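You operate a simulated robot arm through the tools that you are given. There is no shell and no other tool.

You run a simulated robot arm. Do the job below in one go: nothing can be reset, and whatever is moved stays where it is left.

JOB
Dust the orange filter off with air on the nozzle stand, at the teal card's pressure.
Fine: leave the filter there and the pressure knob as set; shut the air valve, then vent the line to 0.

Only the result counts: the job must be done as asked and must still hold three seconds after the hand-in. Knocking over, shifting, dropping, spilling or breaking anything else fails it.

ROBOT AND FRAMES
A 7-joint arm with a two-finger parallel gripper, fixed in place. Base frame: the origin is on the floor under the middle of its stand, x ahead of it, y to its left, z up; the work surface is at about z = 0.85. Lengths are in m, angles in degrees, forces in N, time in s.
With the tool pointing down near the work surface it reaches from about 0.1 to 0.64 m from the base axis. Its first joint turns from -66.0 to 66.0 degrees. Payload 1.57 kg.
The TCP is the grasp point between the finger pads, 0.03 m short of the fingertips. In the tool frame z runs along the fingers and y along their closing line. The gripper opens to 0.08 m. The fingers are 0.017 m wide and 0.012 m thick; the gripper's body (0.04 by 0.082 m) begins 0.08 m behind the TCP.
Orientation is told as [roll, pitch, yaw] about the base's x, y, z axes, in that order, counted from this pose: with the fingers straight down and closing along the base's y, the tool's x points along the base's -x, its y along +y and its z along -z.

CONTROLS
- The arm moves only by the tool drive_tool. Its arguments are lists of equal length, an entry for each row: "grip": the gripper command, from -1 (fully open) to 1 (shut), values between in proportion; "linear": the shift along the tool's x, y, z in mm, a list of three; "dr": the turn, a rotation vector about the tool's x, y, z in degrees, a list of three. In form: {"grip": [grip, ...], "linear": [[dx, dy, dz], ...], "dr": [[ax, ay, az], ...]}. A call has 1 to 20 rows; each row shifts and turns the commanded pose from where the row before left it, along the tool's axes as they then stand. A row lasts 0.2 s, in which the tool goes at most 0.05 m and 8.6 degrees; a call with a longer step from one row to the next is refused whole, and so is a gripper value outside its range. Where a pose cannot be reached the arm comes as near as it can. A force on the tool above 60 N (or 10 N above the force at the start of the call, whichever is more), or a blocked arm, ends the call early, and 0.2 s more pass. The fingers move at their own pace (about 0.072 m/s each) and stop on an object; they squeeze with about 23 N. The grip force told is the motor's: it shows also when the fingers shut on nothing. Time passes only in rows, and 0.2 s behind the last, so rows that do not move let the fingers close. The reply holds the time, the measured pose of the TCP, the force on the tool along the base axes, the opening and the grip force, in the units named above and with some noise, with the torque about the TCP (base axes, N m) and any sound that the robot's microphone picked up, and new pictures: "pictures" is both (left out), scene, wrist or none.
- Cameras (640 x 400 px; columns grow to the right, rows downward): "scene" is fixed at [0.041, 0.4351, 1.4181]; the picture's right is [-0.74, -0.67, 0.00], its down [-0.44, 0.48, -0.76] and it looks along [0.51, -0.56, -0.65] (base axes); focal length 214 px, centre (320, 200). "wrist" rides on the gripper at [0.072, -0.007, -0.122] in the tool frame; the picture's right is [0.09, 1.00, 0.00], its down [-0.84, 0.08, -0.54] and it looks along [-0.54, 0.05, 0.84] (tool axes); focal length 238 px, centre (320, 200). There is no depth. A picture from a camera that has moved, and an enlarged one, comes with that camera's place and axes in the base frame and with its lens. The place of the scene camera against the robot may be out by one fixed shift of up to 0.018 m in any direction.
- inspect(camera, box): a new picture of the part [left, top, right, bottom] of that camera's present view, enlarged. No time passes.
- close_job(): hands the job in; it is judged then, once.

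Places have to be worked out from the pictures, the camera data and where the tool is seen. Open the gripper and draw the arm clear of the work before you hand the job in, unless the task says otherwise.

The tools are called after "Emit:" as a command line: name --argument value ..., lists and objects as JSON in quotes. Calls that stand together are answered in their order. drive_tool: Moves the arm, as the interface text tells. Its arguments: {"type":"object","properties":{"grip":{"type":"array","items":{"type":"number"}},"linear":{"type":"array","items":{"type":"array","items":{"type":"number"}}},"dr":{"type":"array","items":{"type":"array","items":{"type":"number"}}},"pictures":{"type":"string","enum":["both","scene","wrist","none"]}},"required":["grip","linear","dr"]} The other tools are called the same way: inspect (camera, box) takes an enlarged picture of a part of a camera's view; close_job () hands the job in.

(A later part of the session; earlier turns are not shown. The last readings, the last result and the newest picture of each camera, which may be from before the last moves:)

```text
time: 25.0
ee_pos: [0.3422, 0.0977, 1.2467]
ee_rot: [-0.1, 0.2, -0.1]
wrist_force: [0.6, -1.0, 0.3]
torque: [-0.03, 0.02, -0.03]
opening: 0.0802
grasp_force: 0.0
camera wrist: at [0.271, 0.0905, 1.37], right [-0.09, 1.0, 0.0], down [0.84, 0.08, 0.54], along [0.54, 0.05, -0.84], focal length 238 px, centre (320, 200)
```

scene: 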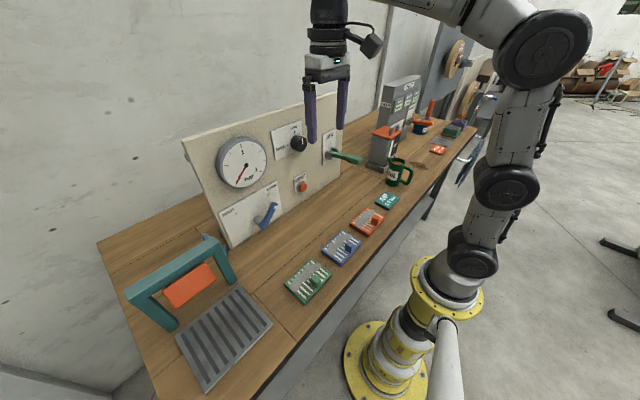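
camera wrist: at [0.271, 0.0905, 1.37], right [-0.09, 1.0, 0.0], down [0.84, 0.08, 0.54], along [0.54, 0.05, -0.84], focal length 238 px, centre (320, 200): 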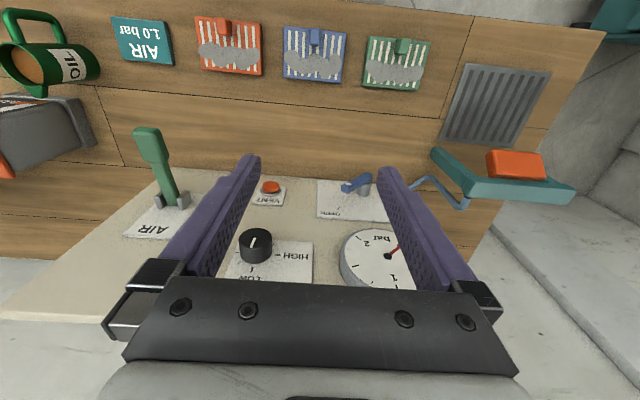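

The elbow-up posture is back. Flat finger pads can grip the knob's left and right sides with the tool pitched -57° as well, turning about base x, so I try that posture. I move to (0.40, 0.02, 1.16) and pitch to -57°.

Emit:
drive_tool --grip '[-1, -1, -1, -1, -1, -1, -1, -1, -1, -1, -1]' --linear '[[-19.3, -25.7, 29], [-19.3, -25.7, 29], [-19.3, -25.7, 29], [0, 0, 0], [0, 0, 0], [0, 0, 0], [0, 0, 0], [0, 0, 0], [0, 0, 0], [0, 0, 0], [0, 0, 0]]' --dr '[[0, 0, 0], [0, 0, 0], [0, 0, 0], [0, -8.14, 0], [0, -8.14, 0], [0, -8.14, 0], [0, -8.14, 0], [0, -8.14, 0], [0, -8.14, 0], [0, -8.14, 0], [0, 0, 0]]' --pictures "both"

```text
time: 27.4
ee_pos: [0.4006, 0.0212, 1.1603]
ee_rot: [-0.1, -57.0, 0.1]
wrist_force: [-0.5, 0.9, -0.6]
torque: [0.0, 0.01, 0.01]
opening: 0.0801
grasp_force: 0.1
camera wrist: at [0.2593, 0.0136, 1.1672], right [-0.05, 1.0, -0.08], down [0.0, 0.08, 1.0], along [1.0, 0.05, -0.01], focal length 238 px, centre (320, 200)
```

scene: 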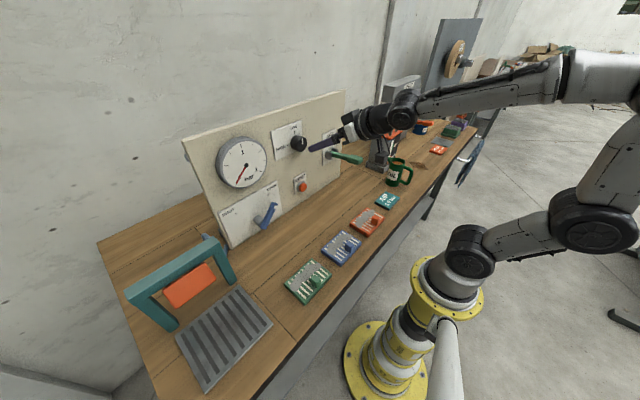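
wrist: 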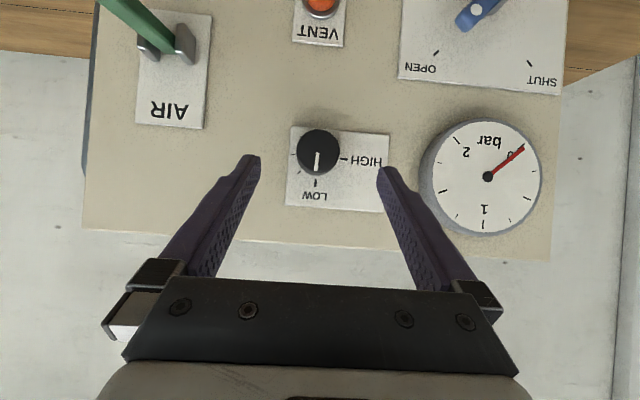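

The view is clear, and the cap's centre comes out at (0.505, 0.0208, 1.1145). I lower to knob height, pre-turn -43° about base x and move forward to x≈0.47, to confirm reach before straddling it.

Emit:
drive_tool --grip '[-1, -1, -1, -1, -1, -1, -1, -1, -1, -1]' --linear '[[19, 0, 12.35], [19, 0, 12.35], [0, 0, 0], [0, 0, 0], [0, 0, 0], [0, 0, 0], [0, 0, 0], [-18.6, 0, 28.6], [-18.6, 0, 28.6], [0, 0, 0]]' --dr '[[0, 0, 0], [0, 0, 0], [4.63, 0, -7.13], [4.63, 0, -7.13], [4.63, 0, -7.13], [4.63, 0, -7.13], [4.63, 0, -7.13], [0, 0, 0], [0, 0, 0], [0, 0, 0]]' --pictures "both"

```text
time: 29.6
ee_pos: [0.4682, 0.0221, 1.1174]
ee_rot: [-59.3, -38.1, 46.1]
wrist_force: [-0.4, -0.1, 0.0]
torque: [0.03, 0.06, -0.01]
opening: 0.0799
grasp_force: 0.0
camera wrist: at [0.3279, 0.0211, 1.1268], right [-0.05, 0.68, -0.73], down [0.0, 0.73, 0.68], along [1.0, 0.03, -0.04], focal length 238 px, centre (320, 200)
```

scene: 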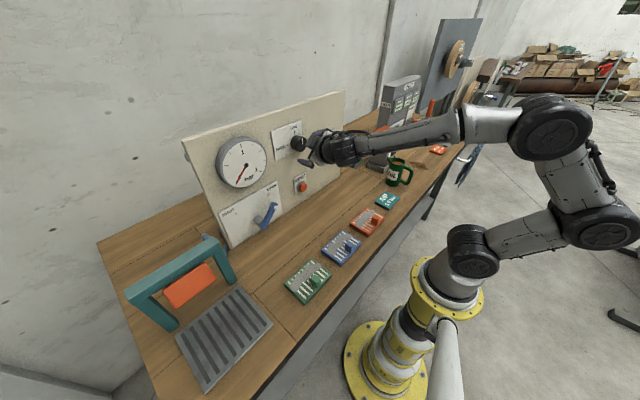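
wrist: 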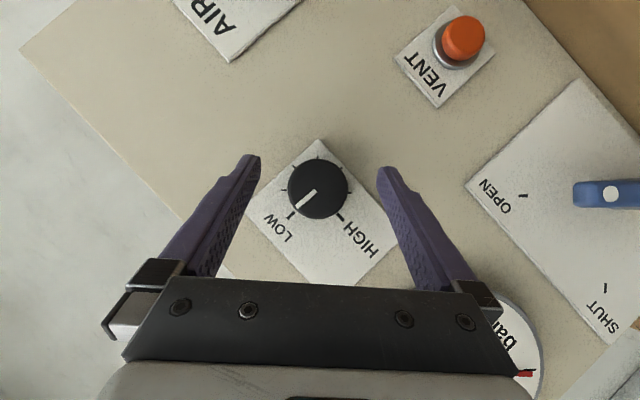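

Reach is fine here. I move the last 32 mm onto the knob and close the fingers on it.

Emit:
drive_tool --grip '[-1, -1, -1, 0.2, 1, 1, 1]' --linear '[[-7.5, 0, 14.2], [-7.5, 0, 14.2], [0, 0, 0], [0, 0, 0], [0, 0, 0], [0, 0, 0], [0, 0, 0]]' --dr '[[0, 0, 0], [0, 0, 0], [0, 0, 0], [0, 0, 0], [0, 0, 0], [0, 0, 0], [0, 0, 0]]' --pictures "both"

```text
time: 31.2
ee_pos: [0.499, 0.0199, 1.1142]
ee_rot: [-59.3, -38.0, 46.1]
wrist_force: [5.2, 0.4, -1.2]
torque: [-0.01, 0.0, 0.18]
opening: 0.0442
grasp_force: 45.0
camera wrist: at [0.3591, 0.0184, 1.1241], right [-0.05, 0.68, -0.73], down [0.0, 0.73, 0.68], along [1.0, 0.03, -0.04], focal length 238 px, centre (320, 200)
```

scene: 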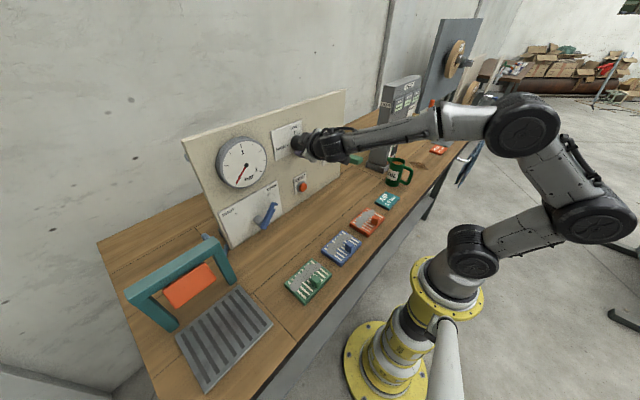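
wrist: 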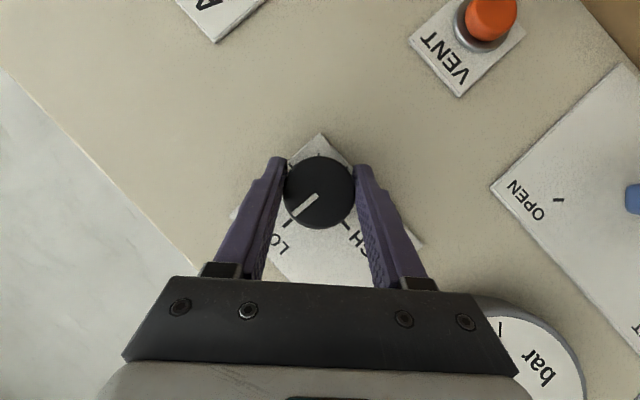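

A centred grip on the knob, opening 0.0442. I turn it clockwise 24° and watch the gauge.

Emit:
drive_tool --grip '[1, 1, 1, 1]' --linear '[[0, 0, 0], [0, 0, 0], [0, 0, 0], [0, 0, 0]]' --dr '[[-4.36, 0, 6.71], [-4.36, 0, 6.71], [-4.36, 0, 6.71], [0, 0, 0]]' --pictures "both"

Emit:
inspect --camera "scene" --box '[205, 120, 325, 200]'

```text
time: 32.2
ee_pos: [0.5001, 0.0195, 1.1133]
ee_rot: [-31.5, -52.6, 26.1]
wrist_force: [1.9, 18.7, -3.2]
torque: [0.01, 0.49, -0.51]
opening: 0.0443
grasp_force: 45.0
camera wrist: at [0.3591, 0.0147, 1.1229], right [-0.05, 0.92, -0.39], down [0.0, 0.39, 0.92], along [1.0, 0.05, -0.02], focal length 238 px, centre (320, 200)
```

scene: 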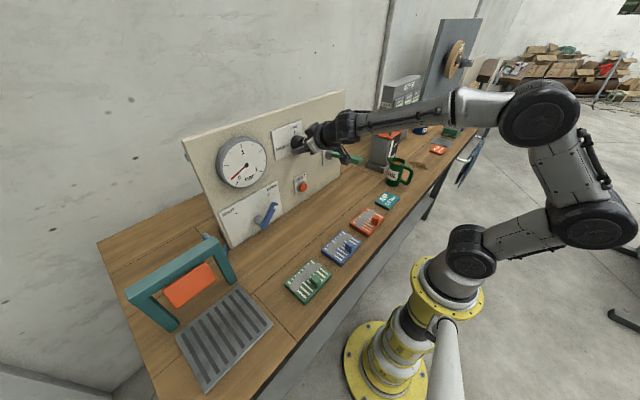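
wrist: 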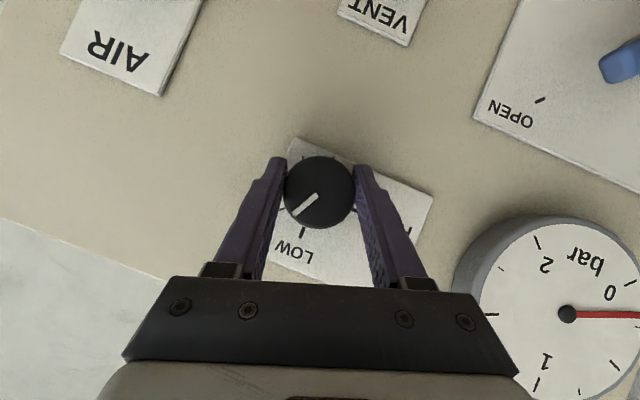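

```text
5.00 times, centred on (265, 160) of scene
camera zoom: at [0.0411, 0.4357, 1.4179], right [-0.74, -0.67, 0.0], down [-0.44, 0.48, -0.76], along [0.51, -0.56, -0.65], focal length 1072 px, centre (595, 400)
```

zoom: 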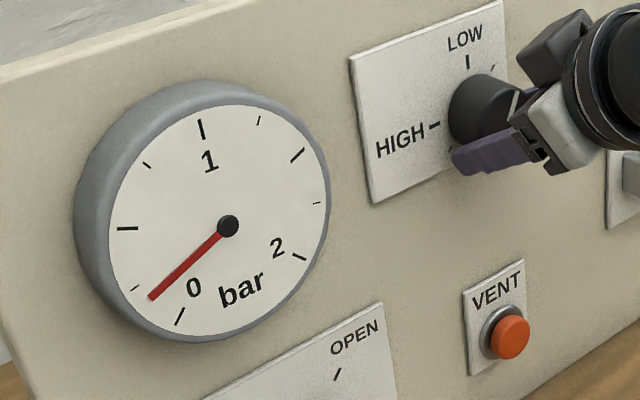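

The gauge rises with the knob, to about 0.18 bar after 24°, so 1.0 bar should be near 135°. I continue turning.

Emit:
drive_tool --grip '[1, 1, 1, 1, 1, 1]' --linear '[[0, 0, 0], [0, 0, 0], [0, 0, 0], [0, 0, 0], [0, 0, 0], [0, 0, 0]]' --dr '[[-4.36, 0, 6.71], [-4.36, 0, 6.71], [-4.36, 0, 6.71], [-4.36, 0, 6.71], [-4.36, 0, 6.71], [0, 0, 0]]' --pictures "both"

Emit:
inspect --camera "scene" --box '[205, 120, 325, 200]'

```text
time: 33.1
ee_pos: [0.5015, 0.0204, 1.1065]
ee_rot: [9.3, -56.0, -7.4]
wrist_force: [-14.2, 7.6, 2.0]
torque: [-0.07, -0.58, -0.19]
opening: 0.0444
grasp_force: 44.9
out of reach, approached as far as the arm can: row 3, 4
stopped in row 4: the force on the tool passed its limit at 84 N (the readings are from after the stop); the commanded pose is now the measured one
camera wrist: at [0.3605, 0.0123, 1.1142], right [-0.06, 1.0, 0.01], down [0.01, -0.01, 1.0], along [1.0, 0.06, -0.01], focal length 238 px, centre (320, 200)
```

scene: 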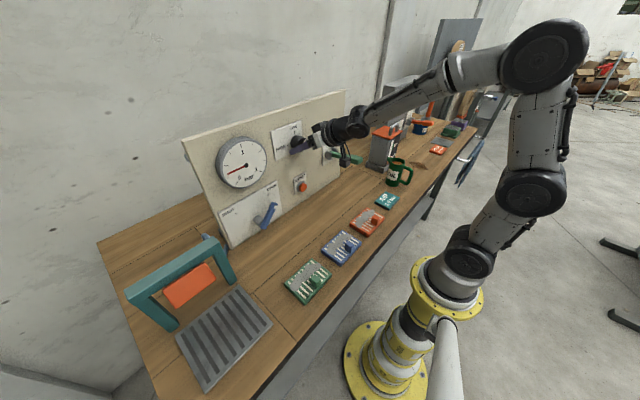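
wrist: 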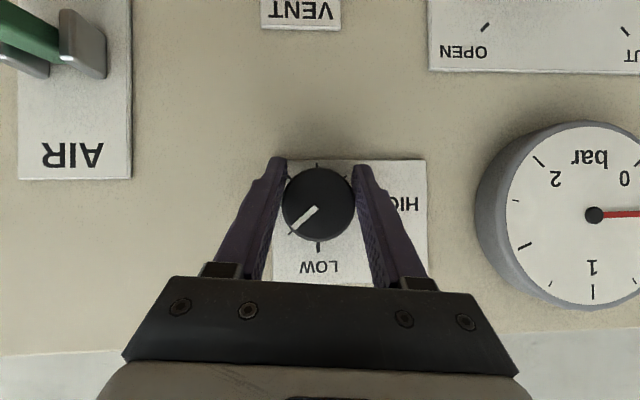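

```text
5.00 times, centred on (265, 160) of scene
camera zoom: at [0.0405, 0.4353, 1.4181], right [-0.74, -0.67, 0.0], down [-0.43, 0.48, -0.76], along [0.51, -0.56, -0.65], focal length 1072 px, centre (595, 400)
```

zoom: 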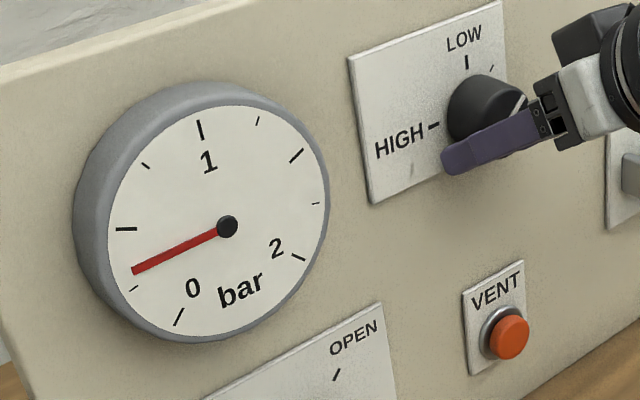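

The wrist now sits near zero roll, where the posture gets awkward. The knob has turned about 48° and the gauge shows roughly 0.33 bar. I open, back off, and pre-turn again to the negative side for another grip.

Emit:
drive_tool --grip '[-1, -1, -1, -1, -1, -1, -1, -1, -1, -1, -1, -1]' --linear '[[0, 0, 0], [0, 0, 0], [12.25, 0, -18.9], [5.5, 0, -23.3], [0, 0, 0], [0, 0, 0], [0, 0, 0], [0, 0, 0], [0, 0, 0], [0, 0, 0], [0, 0, 0], [0, 0, 0]]' --dr '[[0, 0, 0], [0, 0, 0], [0, 0, 0], [0, 0, 0], [4.63, 0, -7.13], [4.63, 0, -7.13], [4.63, 0, -7.13], [4.63, 0, -7.13], [4.63, 0, -7.13], [4.63, 0, -7.13], [4.63, 0, -7.13], [0, 0, 0]]' --pictures "both"

Emit:
inspect --camera "scene" --box '[205, 120, 325, 200]'

```text
time: 35.7
ee_pos: [0.4566, 0.0194, 1.1141]
ee_rot: [-68.1, -28.6, 51.4]
wrist_force: [-0.2, -0.1, 0.2]
torque: [0.01, -0.01, -0.02]
opening: 0.08
grasp_force: 0.0
camera wrist: at [0.3164, 0.0195, 1.1259], right [-0.06, 0.51, -0.85], down [0.0, 0.86, 0.52], along [1.0, 0.03, -0.05], focal length 238 px, centre (320, 200)
```

scene: 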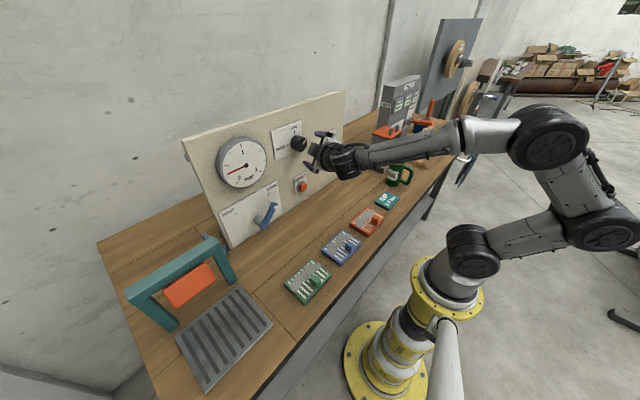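
wrist: 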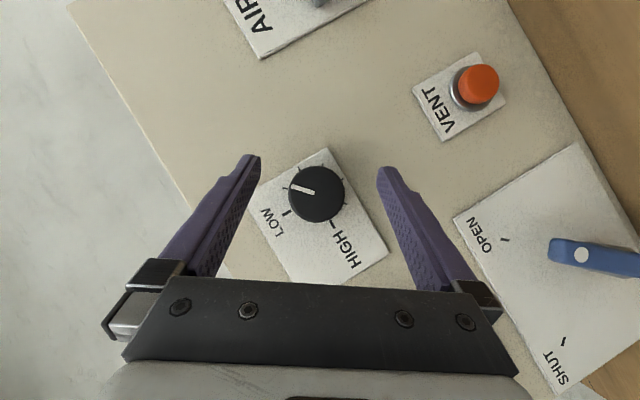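

```text
5.00 times, centred on (265, 160) of scene
camera zoom: at [0.041, 0.4351, 1.4181], right [-0.74, -0.67, 0.0], down [-0.44, 0.48, -0.76], along [0.51, -0.56, -0.65], focal length 1072 px, centre (595, 400)
```

zoom: 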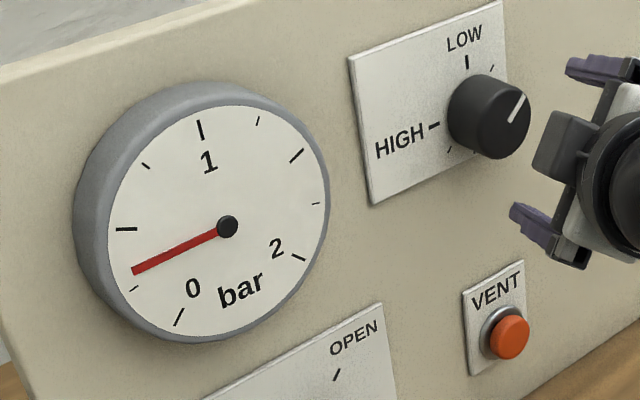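

The regrip posture works at about -55° roll, and the knob holds its setting. I add another -25° pre-turn, then go forward and grip again.

Emit:
drive_tool --grip '[-1, -1, -1, -1, -1, -1, -1, 0.2, 1, 1, 1]' --linear '[[0, 0, 0], [0, 0, 0], [0, 0, 0], [-7.8, 0, 12], [-7.8, 0, 12], [-7.8, 0, 12], [0, 0, 0], [0, 0, 0], [0, 0, 0], [0, 0, 0], [0, 0, 0]]' --dr '[[4.63, 0, -7.13], [4.63, 0, -7.13], [4.63, 0, -7.13], [0, 0, 0], [0, 0, 0], [0, 0, 0], [0, 0, 0], [0, 0, 0], [0, 0, 0], [0, 0, 0], [0, 0, 0]]' --pictures "both"

```text
time: 38.1
ee_pos: [0.5004, 0.0192, 1.1144]
ee_rot: [-83.9, -8.1, 56.7]
wrist_force: [4.9, -0.4, -3.4]
torque: [-0.05, -0.51, 0.01]
opening: 0.0455
grasp_force: 44.8
camera wrist: at [0.3598, 0.0231, 1.1248], right [-0.06, 0.1, -0.99], down [0.0, 1.0, 0.1], along [1.0, 0.01, -0.06], focal length 238 px, centre (320, 200)
```

scene: 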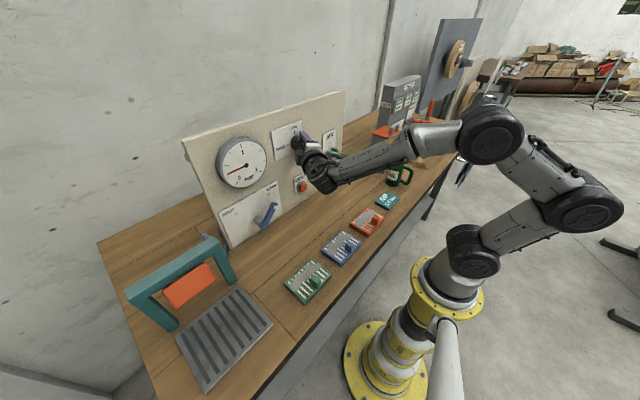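
wrist: 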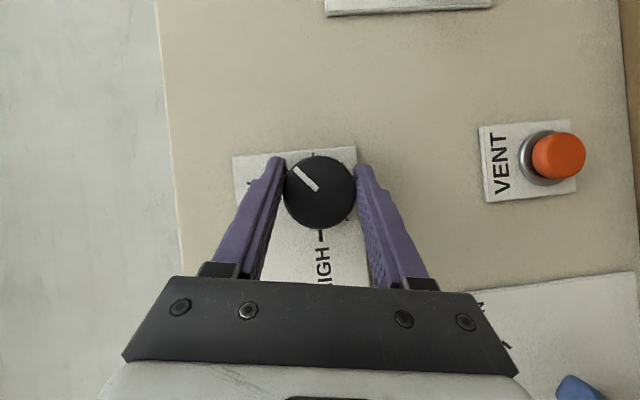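

Gripped at about -80° roll. I turn clockwise 48°.

Emit:
drive_tool --grip '[1, 1, 1, 1, 1, 1, 1]' --linear '[[0, 0, 0], [0, 0, 0], [0, 0, 0], [0, 0, 0], [0, 0, 0], [0, 0, 0], [0, 0, 0]]' --dr '[[-4.36, 0, 6.71], [-4.36, 0, 6.71], [-4.36, 0, 6.71], [-4.36, 0, 6.71], [-4.36, 0, 6.71], [-4.36, 0, 6.71], [0, 0, 0]]' --pictures "both"

Emit:
inspect --camera "scene" --box '[205, 120, 325, 200]'

```text
time: 39.7
ee_pos: [0.5015, 0.0191, 1.1157]
ee_rot: [-48.0, -45.1, 38.8]
wrist_force: [4.1, 5.1, -5.6]
torque: [0.0, -0.38, -0.17]
opening: 0.0453
grasp_force: 45.7
camera wrist: at [0.3598, 0.0163, 1.1256], right [-0.06, 0.81, -0.59], down [0.01, 0.59, 0.81], along [1.0, 0.04, -0.04], focal length 238 px, centre (320, 200)
```

scene: 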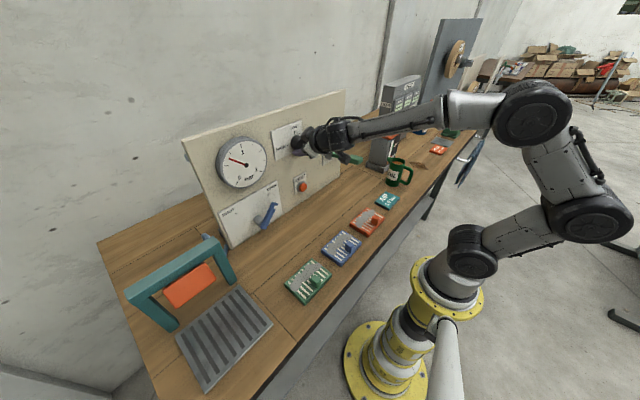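
wrist: 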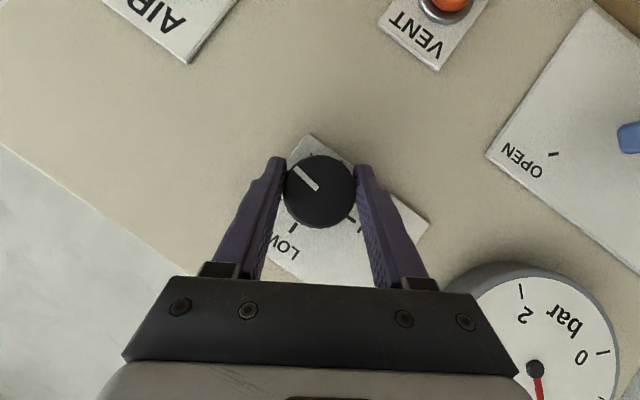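

```text
5.00 times, centred on (265, 160) of scene
camera zoom: at [0.0412, 0.4352, 1.4181], right [-0.74, -0.67, 0.0], down [-0.44, 0.48, -0.76], along [0.51, -0.56, -0.65], focal length 1072 px, centre (595, 400)
```

zoom: 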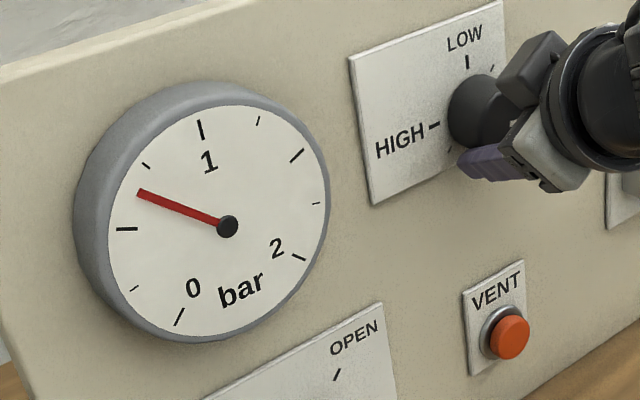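

The gauge is at about 0.66 bar after roughly 92°. I turn another 28°, staying short of the awkward zone.

Emit:
drive_tool --grip '[1, 1, 1, 1, 1]' --linear '[[0, 0, 0], [0, 0, 0], [0, 0, 0], [0, 0, 0], [0, 0, 0]]' --dr '[[-3.81, 0, 5.87], [-3.81, 0, 5.87], [-3.81, 0, 5.87], [-3.81, 0, 5.87], [0, 0, 0]]' --pictures "both"

Emit:
inspect --camera "scene" --box '[205, 120, 325, 200]'

```text
time: 40.9
ee_pos: [0.5011, 0.0205, 1.1156]
ee_rot: [-6.7, -56.3, 6.0]
wrist_force: [19.5, 15.8, -2.3]
torque: [0.0, 0.74, -0.89]
opening: 0.0451
grasp_force: 44.9
camera wrist: at [0.3597, 0.0125, 1.1232], right [-0.06, 0.99, -0.14], down [0.01, 0.14, 0.99], along [1.0, 0.05, -0.02], focal length 238 px, centre (320, 200)
```

scene: 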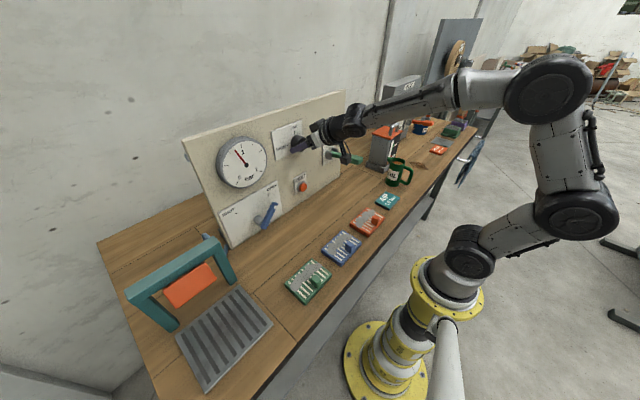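
wrist: 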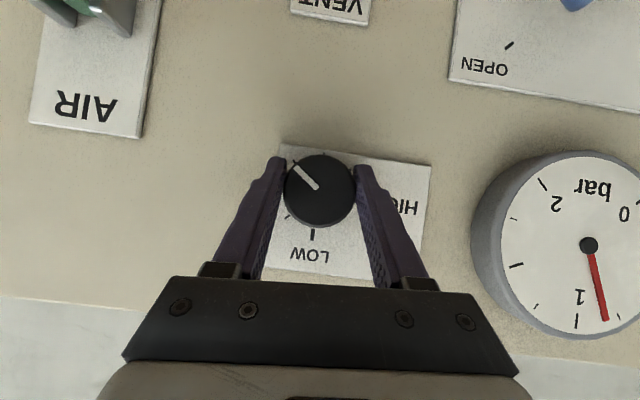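

```text
5.00 times, centred on (265, 160) of scene
camera zoom: at [0.0417, 0.4356, 1.4179], right [-0.74, -0.67, 0.0], down [-0.44, 0.48, -0.76], along [0.51, -0.56, -0.65], focal length 1072 px, centre (595, 400)
```

zoom: 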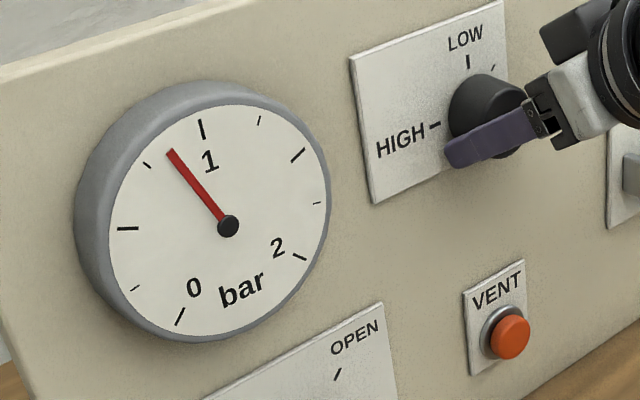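

About 0.86 bar now. I open the fingers, turn them back around the knob about 34° in place, and regrip for the fine adjustment.

Emit:
drive_tool --grip '[-1, -1, -1, -1, -1, -1, -1, -1, 0.2, 1, 1, 1]' --linear '[[0, 0, 0], [0, 0, 0], [0, 0, 0], [0, 0, 0], [0, 0, 0], [0, 0, 0], [0, 0, 0], [0, 0, 0], [0, 0, 0], [0, 0, 0], [0, 0, 0], [0, 0, 0]]' --dr '[[0, 0, 0], [0, 0, 0], [4.63, 0, -7.13], [4.63, 0, -7.13], [4.63, 0, -7.13], [4.63, 0, -7.13], [4.63, 0, -7.13], [0, 0, 0], [0, 0, 0], [0, 0, 0], [0, 0, 0], [0, 0, 0]]' --pictures "both"

Emit:
inspect --camera "scene" --box '[205, 120, 325, 200]'

```text
time: 43.5
ee_pos: [0.4996, 0.0192, 1.1147]
ee_rot: [-62.1, -34.9, 48.0]
wrist_force: [-0.1, 2.4, -0.2]
torque: [0.03, -0.05, -0.09]
opening: 0.0454
grasp_force: 45.1
camera wrist: at [0.3582, 0.0181, 1.1255], right [-0.06, 0.63, -0.77], down [0.01, 0.78, 0.63], along [1.0, 0.03, -0.05], focal length 238 px, centre (320, 200)
```

scene: 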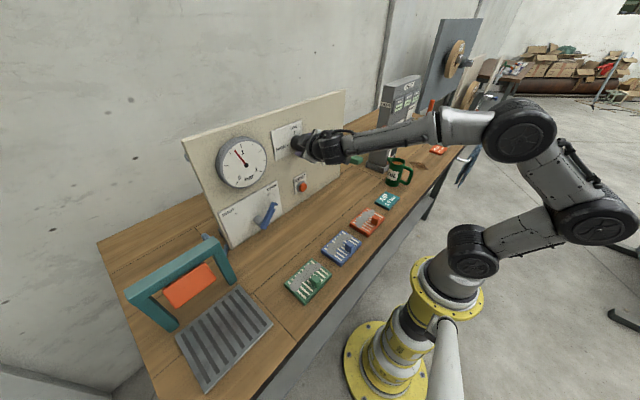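
wrist: 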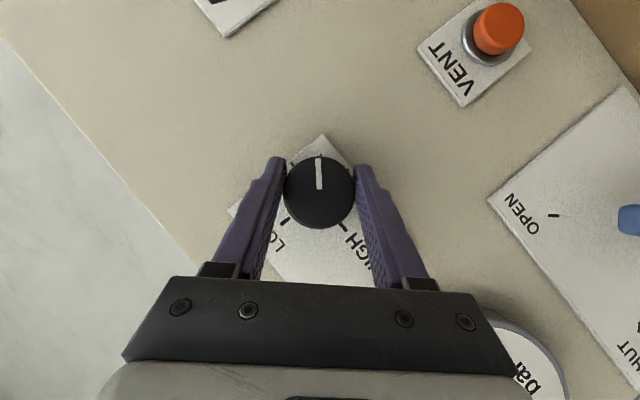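

```text
5.00 times, centred on (265, 160) of scene
camera zoom: at [0.041, 0.4351, 1.4181], right [-0.74, -0.67, 0.0], down [-0.44, 0.48, -0.76], along [0.51, -0.56, -0.65], focal length 1072 px, centre (595, 400)
```

zoom: 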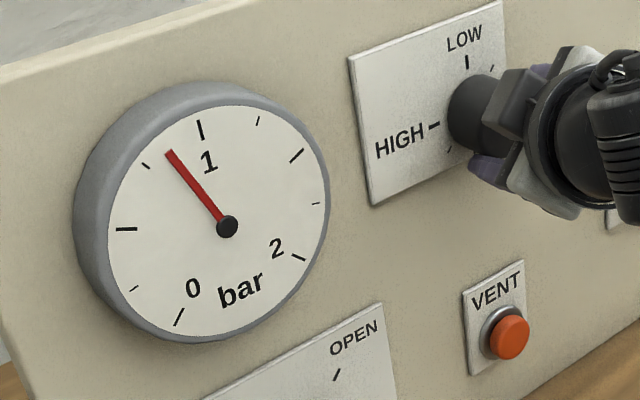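

The knob setting held at about 0.86 bar. I turn 14° more and read the gauge.

Emit:
drive_tool --grip '[1, 1, 1, 1]' --linear '[[0, 0, 0], [0, 0, 0], [0, 0, 0], [0, 0, 0]]' --dr '[[-3.81, 0, 5.87], [-3.81, 0, 5.87], [0, 0, 0], [0, 0, 0]]' --pictures "none"

Emit:
inspect --camera "scene" --box '[210, 130, 280, 190]'

```text
time: 44.5
ee_pos: [0.4987, 0.0183, 1.1142]
ee_rot: [-48.9, -44.7, 39.5]
wrist_force: [-7.1, 10.4, 2.8]
torque: [-0.01, -0.07, 0.34]
opening: 0.0454
grasp_force: 45.9
```

```text
6.67 times, centred on (245, 160) of scene
camera zoom: at [0.0407, 0.4354, 1.418], right [-0.74, -0.67, 0.0], down [-0.43, 0.48, -0.76], along [0.51, -0.56, -0.65], focal length 1430 px, centre (820, 467)
```

zoom: 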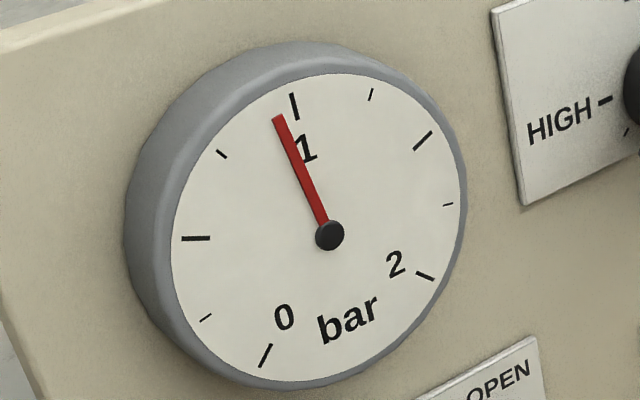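

About 0.95 bar. I turn roughly 6° more.

Emit:
drive_tool --grip '[1, 1, 1]' --linear '[[0, 0, 0], [0, 0, 0], [0, 0, 0]]' --dr '[[-3.27, 0, 5.03], [0, 0, 0], [0, 0, 0]]' --pictures "wrist"

Emit:
inspect --camera "scene" --box '[210, 130, 280, 190]'

```text
time: 45.3
ee_pos: [0.4985, 0.02, 1.115]
ee_rot: [-41.7, -48.1, 34.2]
wrist_force: [-20.9, 13.0, 3.2]
torque: [0.01, 0.07, 0.26]
opening: 0.0452
grasp_force: 45.1
camera wrist: at [0.3583, 0.0153, 1.1248], right [-0.06, 0.86, -0.51], down [0.01, 0.51, 0.86], along [1.0, 0.05, -0.04], focal length 238 px, centre (320, 200)
```

wrist: 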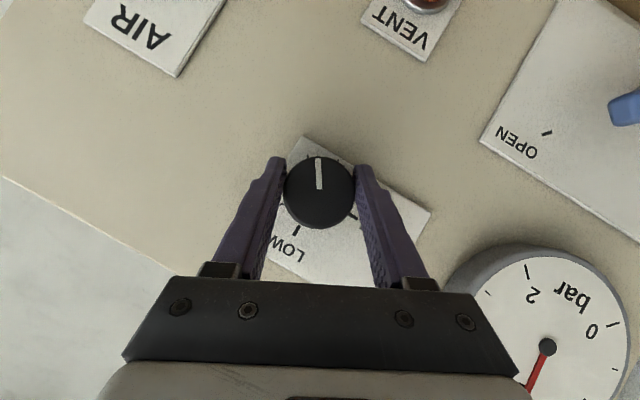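

```text
6.67 times, centred on (245, 160) of scene
camera zoom: at [0.0402, 0.4355, 1.418], right [-0.74, -0.67, 0.0], down [-0.43, 0.48, -0.76], along [0.51, -0.56, -0.65], focal length 1430 px, centre (820, 467)
```

zoom: 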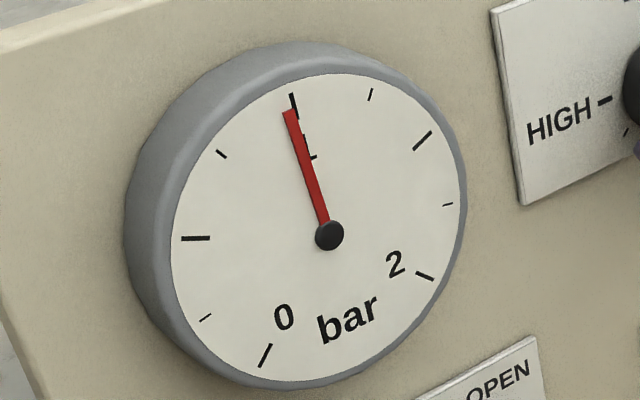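

Very close to 1.0. I zoom in tighter to read the needle against the 1-bar tick.

Emit:
inspect --camera "scene" --box '[225, 135, 265, 160]'

Emit:
inspect --camera "wrist" --box '[440, 240, 640, 400]'

```text
16.00 times, centred on (245, 148) of scene
camera zoom: at [0.0402, 0.4355, 1.418], right [-0.74, -0.67, 0.0], down [-0.43, 0.48, -0.76], along [0.51, -0.56, -0.65], focal length 3432 px, centre (1520, 1040)
```

zoom: 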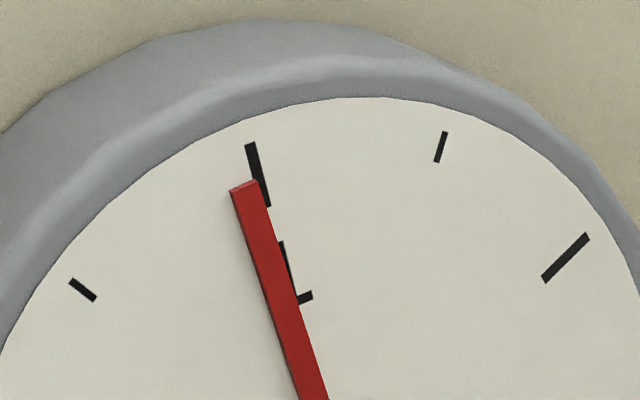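

```text
2.50 times, centred on (540, 320) of wrist
camera zoom: at [0.3583, 0.0153, 1.1248], right [-0.06, 0.86, -0.51], down [0.01, 0.51, 0.86], along [1.0, 0.05, -0.04], focal length 596 px, centre (-230, -100)
```

zoom: 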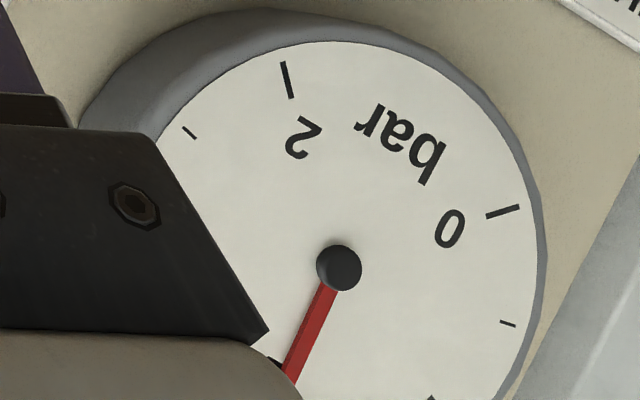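

By geometry the needle is about 2.7° short of the 1-bar mark, roughly 0.98 bar. I give the knob a small extra turn.

Emit:
drive_tool --grip '[1, 1, 1]' --linear '[[0, 0, 0], [0, 0, 0], [0, 0, 0]]' --dr '[[-1.9, 0, 2.94], [0, 0, 0], [0, 0, 0]]' --pictures "none"

Emit:
inspect --camera "scene" --box '[225, 135, 265, 160]'

Emit:
inspect --camera "scene" --box '[210, 130, 280, 190]'

```text
time: 46.1
ee_pos: [0.4985, 0.0194, 1.1145]
ee_rot: [-37.2, -50.0, 30.8]
wrist_force: [-17.4, 9.3, 0.6]
torque: [0.01, 0.14, 0.32]
opening: 0.0453
grasp_force: 45.3
```

```text
16.00 times, centred on (245, 148) of scene
camera zoom: at [0.0404, 0.4353, 1.4181], right [-0.74, -0.67, 0.0], down [-0.43, 0.48, -0.76], along [0.51, -0.56, -0.65], focal length 3432 px, centre (1520, 1040)
```

zoom: 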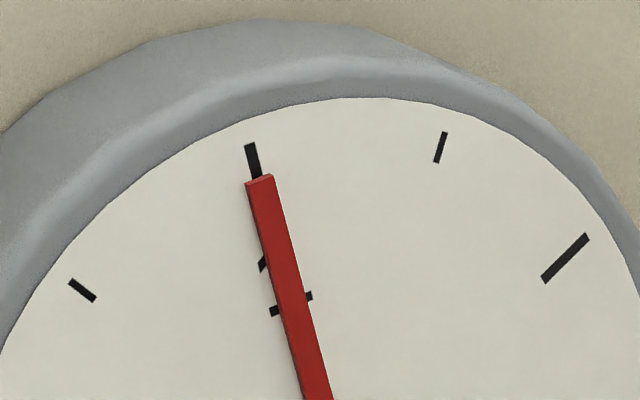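

```text
6.67 times, centred on (245, 160) of scene
camera zoom: at [0.0404, 0.4353, 1.4181], right [-0.74, -0.67, 0.0], down [-0.43, 0.48, -0.76], along [0.51, -0.56, -0.65], focal length 1430 px, centre (820, 467)
```

zoom: 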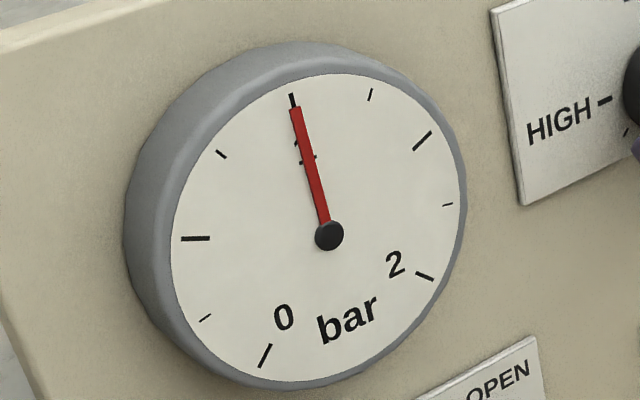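

The needle lines up with 1.0 bar. I open the fingers, back off along base x, and check that the reading holds.

Emit:
drive_tool --grip '[-1, -1, -1, -1, -1, -1]' --linear '[[0, 0, 0], [0, 0, 0], [0, 0, 0], [13.6, 0, -21], [13.6, 0, -21], [13.6, 0, -21]]' --dr '[[0, 0, 0], [0, 0, 0], [0, 0, 0], [0, 0, 0], [0, 0, 0], [0, 0, 0]]' --pictures "both"

Emit:
inspect --camera "scene" --box '[225, 135, 265, 160]'

Emit:
inspect --camera "scene" --box '[260, 110, 340, 210]'

```text
time: 47.5
ee_pos: [0.4246, 0.0169, 1.1166]
ee_rot: [-37.2, -50.0, 30.7]
wrist_force: [-0.3, -0.4, 0.7]
torque: [0.01, -0.02, 0.0]
opening: 0.08
grasp_force: 0.0
camera wrist: at [0.2838, 0.0123, 1.1265], right [-0.06, 0.89, -0.46], down [0.01, 0.46, 0.89], along [1.0, 0.05, -0.04], focal length 238 px, centre (320, 200)
```

scene: 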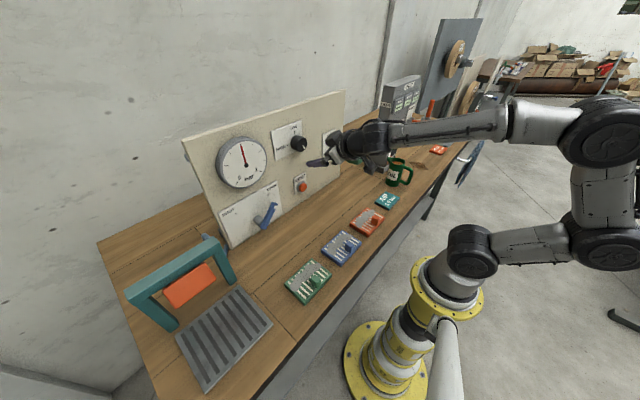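
wrist: 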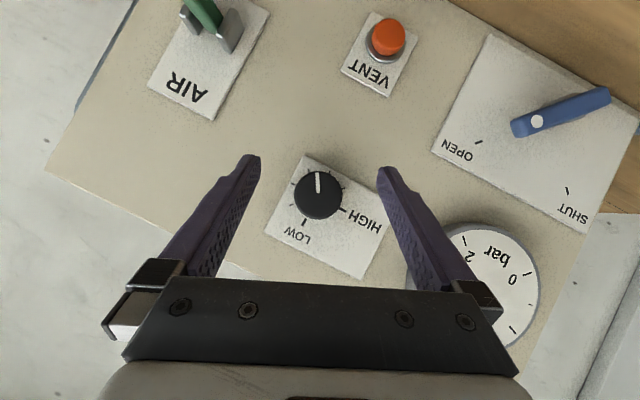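

```text
16.00 times, centred on (245, 148) of scene
camera zoom: at [0.041, 0.4351, 1.4181], right [-0.74, -0.67, 0.0], down [-0.44, 0.48, -0.76], along [0.51, -0.56, -0.65], focal length 3432 px, centre (1520, 1040)
```

zoom: 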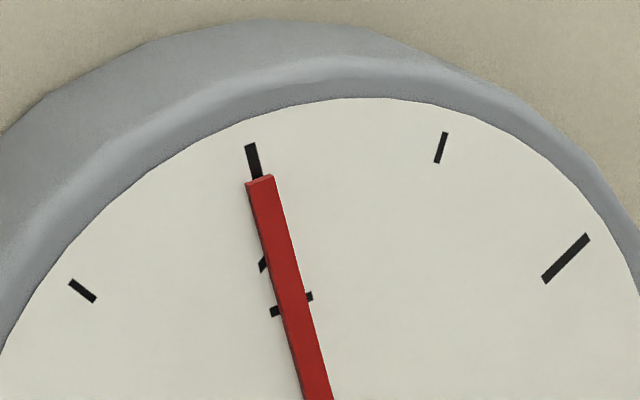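

```text
4.00 times, centred on (300, 160) of scene
camera zoom: at [0.041, 0.4351, 1.4181], right [-0.74, -0.67, 0.0], down [-0.44, 0.48, -0.76], along [0.51, -0.56, -0.65], focal length 858 px, centre (400, 360)
```

zoom: 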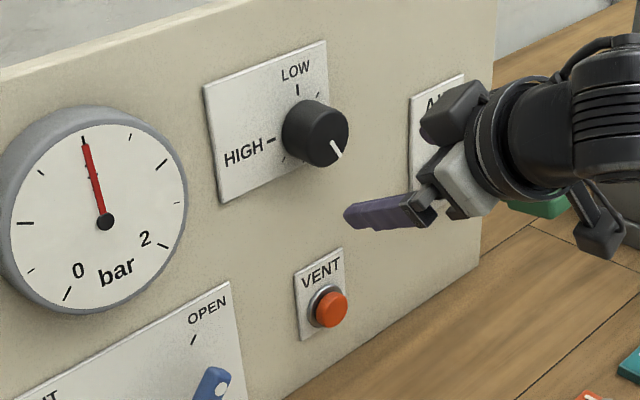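

The setting holds at 1.0 bar. Now for the orange filter: I unwind the roll, bring the tool back to pointing down, and move above the filter near (0.285, -0.075).

Emit:
drive_tool --grip '[-1, -1, -1, -1, -1, -1, -1, -1, -1, -1, -1, -1, -1, -1, -1, -1]' --linear '[[0, 0, 0], [0, 0, 0], [0, 0, 0], [0, 0, 0], [-9.2, 0, -7.7], [-7.7, 0, -9.2], [-6, 0, -10.4], [-4.1, 0, -11.3], [0, 0, -12], [0, 0, -12], [0, 0, 0], [35, -23, 0], [35, -23, 0], [35, -23, 0], [35, -23, 0], [0, 0, 0]]' --dr '[[-3.81, 0, 5.87], [-3.81, 0, 5.87], [-3.81, 0, 5.87], [-3.81, 0, 5.87], [0, 8.14, 0], [0, 8.14, 0], [0, 8.14, 0], [0, 8.14, 0], [0, 8.14, 0], [0, 8.14, 0], [0, 8.14, 0], [0, 0, 0], [0, 0, 0], [0, 0, 0], [0, 0, 0], [0, 0, 0]]' --pictures "both"

```text
time: 50.9
ee_pos: [0.2697, -0.0813, 1.1818]
ee_rot: [5.2, 0.6, 0.2]
wrist_force: [0.0, 0.1, -1.0]
torque: [0.0, 0.0, -0.01]
opening: 0.0799
grasp_force: 0.0
out of reach, approached as far as the arm can: row 4
camera wrist: at [0.1998, -0.0996, 1.3036], right [-0.1, 0.99, 0.09], down [0.84, 0.03, 0.54], along [0.53, 0.13, -0.84], focal length 238 px, centre (320, 200)
```

scene: 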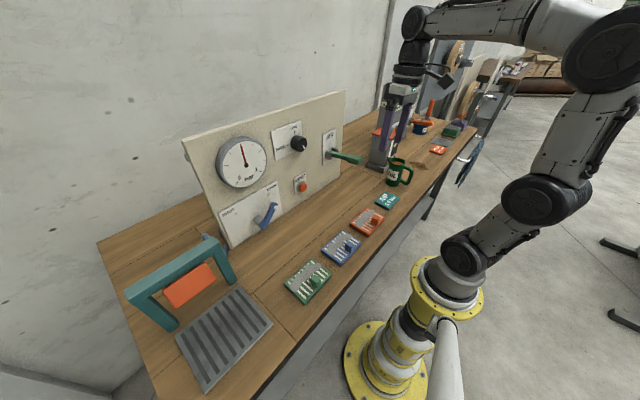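
wrist: 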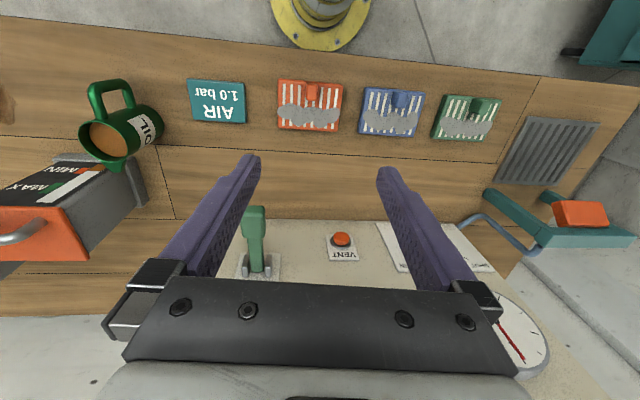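

The tool ended with a 5° roll. I square it up and descend to about z=1.02 above the orange filter for a close look.

Emit:
drive_tool --grip '[-1, -1, -1, -1, -1, -1]' --linear '[[0, 0, 0], [2.5, 1.5, 40], [2.5, 1.5, 40], [2.5, 1.5, 40], [2.5, 1.5, 40], [0, 0, 0]]' --dr '[[5.2, -0.6, -0.2], [0, 0, 0], [0, 0, 0], [0, 0, 0], [0, 0, 0], [0, 0, 0]]' --pictures "both"

Emit:
inspect --camera "wrist" --box '[230, 0, 430, 130]'

```text
time: 52.3
ee_pos: [0.26, -0.0776, 1.0229]
ee_rot: [-0.2, 0.0, 0.3]
wrist_force: [0.0, 0.2, 0.5]
torque: [-0.02, 0.0, 0.0]
opening: 0.0799
grasp_force: 0.0
camera wrist: at [0.1886, -0.0844, 1.1459], right [-0.1, 1.0, 0.0], down [0.84, 0.08, 0.54], along [0.54, 0.05, -0.84], focal length 238 px, centre (320, 200)
```

scene: 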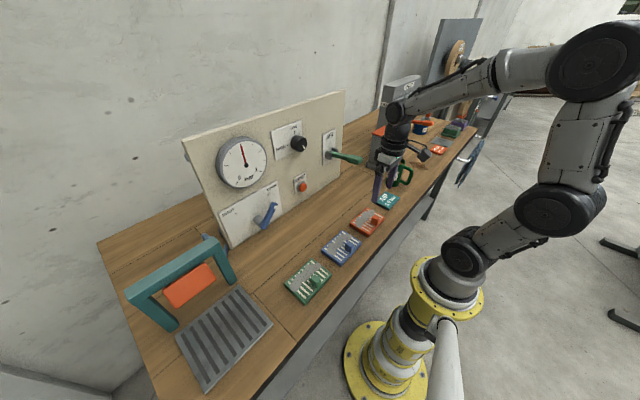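
wrist: 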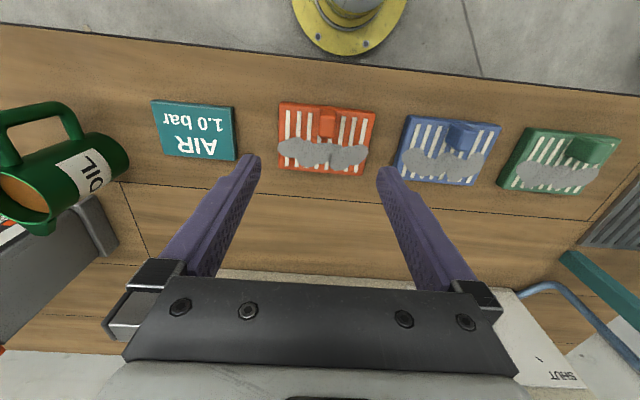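

```text
3.08 times, centred on (330, 65) of wrist
camera zoom: at [0.1886, -0.0844, 1.1459], right [-0.1, 1.0, 0.0], down [0.84, 0.08, 0.54], along [0.54, 0.05, -0.84], focal length 733 px, centre (289, 615)
```

zoom: 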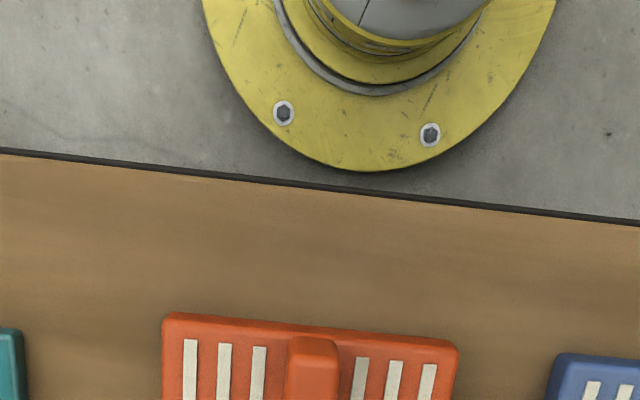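

I take a closer picture of the orange filter and its knob.

Emit:
inspect --camera "wrist" --box '[262, 90, 392, 180]'

Emit:
inspect --camera "scene" --box '[335, 195, 405, 245]'

```text
4.44 times, centred on (327, 135) of wrist
camera zoom: at [0.1886, -0.0844, 1.1459], right [-0.1, 1.0, 0.0], down [0.84, 0.08, 0.54], along [0.54, 0.05, -0.84], focal length 1059 px, centre (289, 489)
```

zoom: 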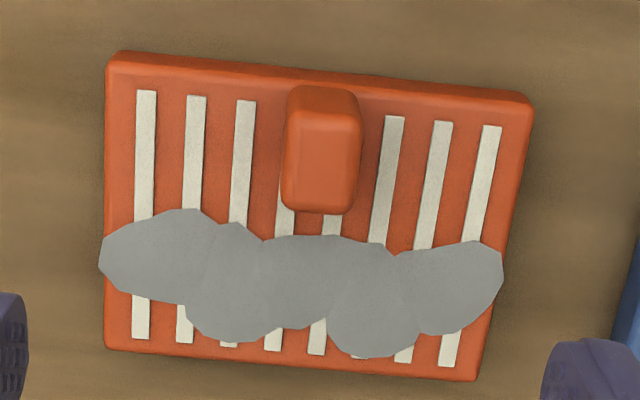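

```text
8.00 times, centred on (370, 220) of scene
camera zoom: at [0.041, 0.4351, 1.4181], right [-0.74, -0.67, 0.0], down [-0.44, 0.48, -0.76], along [0.51, -0.56, -0.65], focal length 1716 px, centre (-80, 40)
```

zoom: 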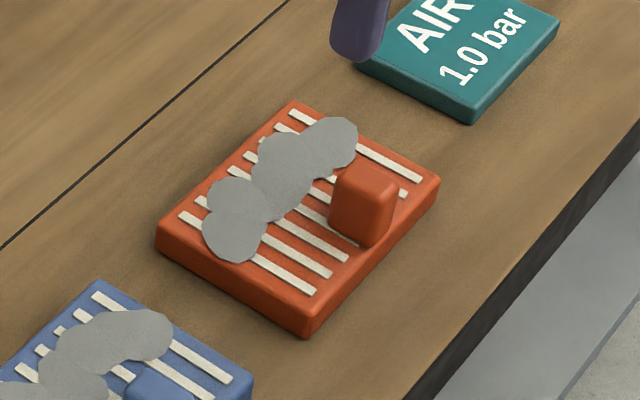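

The filter spans about x 0.247–0.328 and y -0.125 – -0.015, with its knob near (0.262, -0.069). I zoom in more to judge the knob's height before gripping it.

Emit:
inspect --camera "scene" --box '[365, 205, 395, 235]'

Emit:
inspect --camera "wrist" --box '[400, 105, 630, 205]'

```text
13.33 times, centred on (380, 220) of scene
camera zoom: at [0.041, 0.4351, 1.4181], right [-0.74, -0.67, 0.0], down [-0.44, 0.48, -0.76], along [0.51, -0.56, -0.65], focal length 2860 px, centre (-480, -67)
```

zoom: 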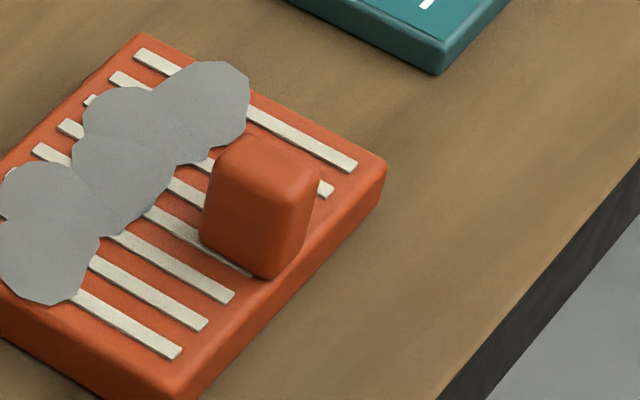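

```text
2.78 times, centred on (515, 155) of wrist
camera zoom: at [0.1886, -0.0844, 1.1459], right [-0.1, 1.0, 0.0], down [0.84, 0.08, 0.54], along [0.54, 0.05, -0.84], focal length 663 px, centre (-223, 325)
```

zoom: 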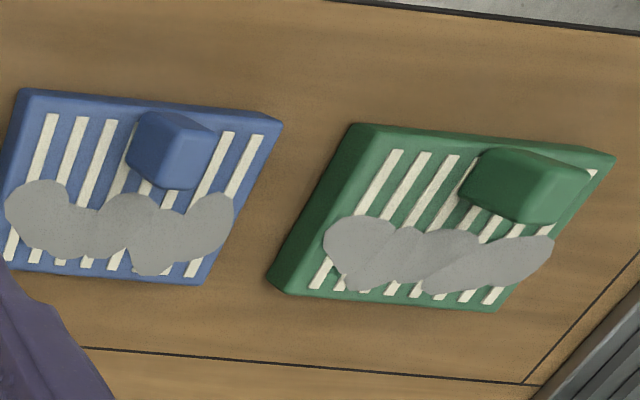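

The knob's height is about 25 mm, from z 0.864 to 0.889. I narrow the fingers, descend over the knob at (0.261, -0.069) to z≈0.897 and close on it.

Emit:
drive_tool --grip '[-0.25, -0.25, -0.25, -0.25, -0.25, -0.25, 0.5, 1, 1, 1]' --linear '[[-1, 8.6, 0], [0, 0, 35], [0, 0, 35], [0, 0, 35], [0, 0, 21], [0, 0, 0], [0, 0, 0], [0, 0, 0], [0, 0, 0], [0, 0, 0]]' --dr '[[0, 0, 0], [0, 0, 0], [0, 0, 0], [0, 0, 0], [0, 0, 0], [0, 0, 0], [0, 0, 0], [0, 0, 0], [0, 0, 0], [0, 0, 0]]' --pictures "both"

```text
time: 54.5
ee_pos: [0.259, -0.0668, 0.8981]
ee_rot: [-0.1, 0.2, 0.4]
wrist_force: [1.0, -0.6, 0.0]
torque: [0.02, 0.02, 0.03]
opening: 0.0176
grasp_force: 23.3
camera wrist: at [0.1879, -0.0746, 1.0206], right [-0.1, 1.0, 0.0], down [0.84, 0.08, 0.54], along [0.54, 0.05, -0.84], focal length 238 px, centre (320, 200)
```

scene: 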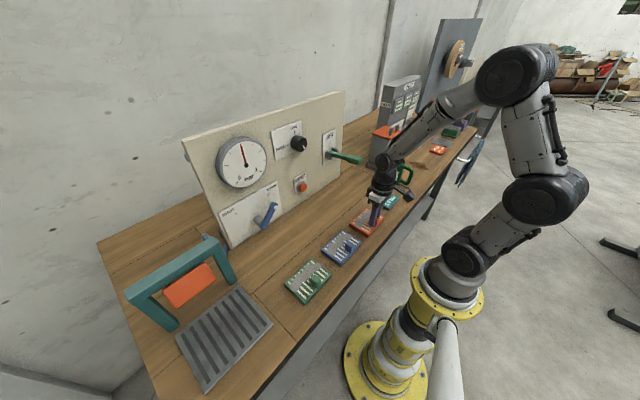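
wrist: 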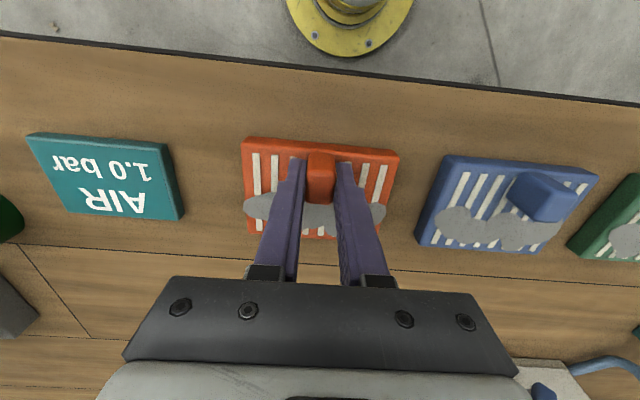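

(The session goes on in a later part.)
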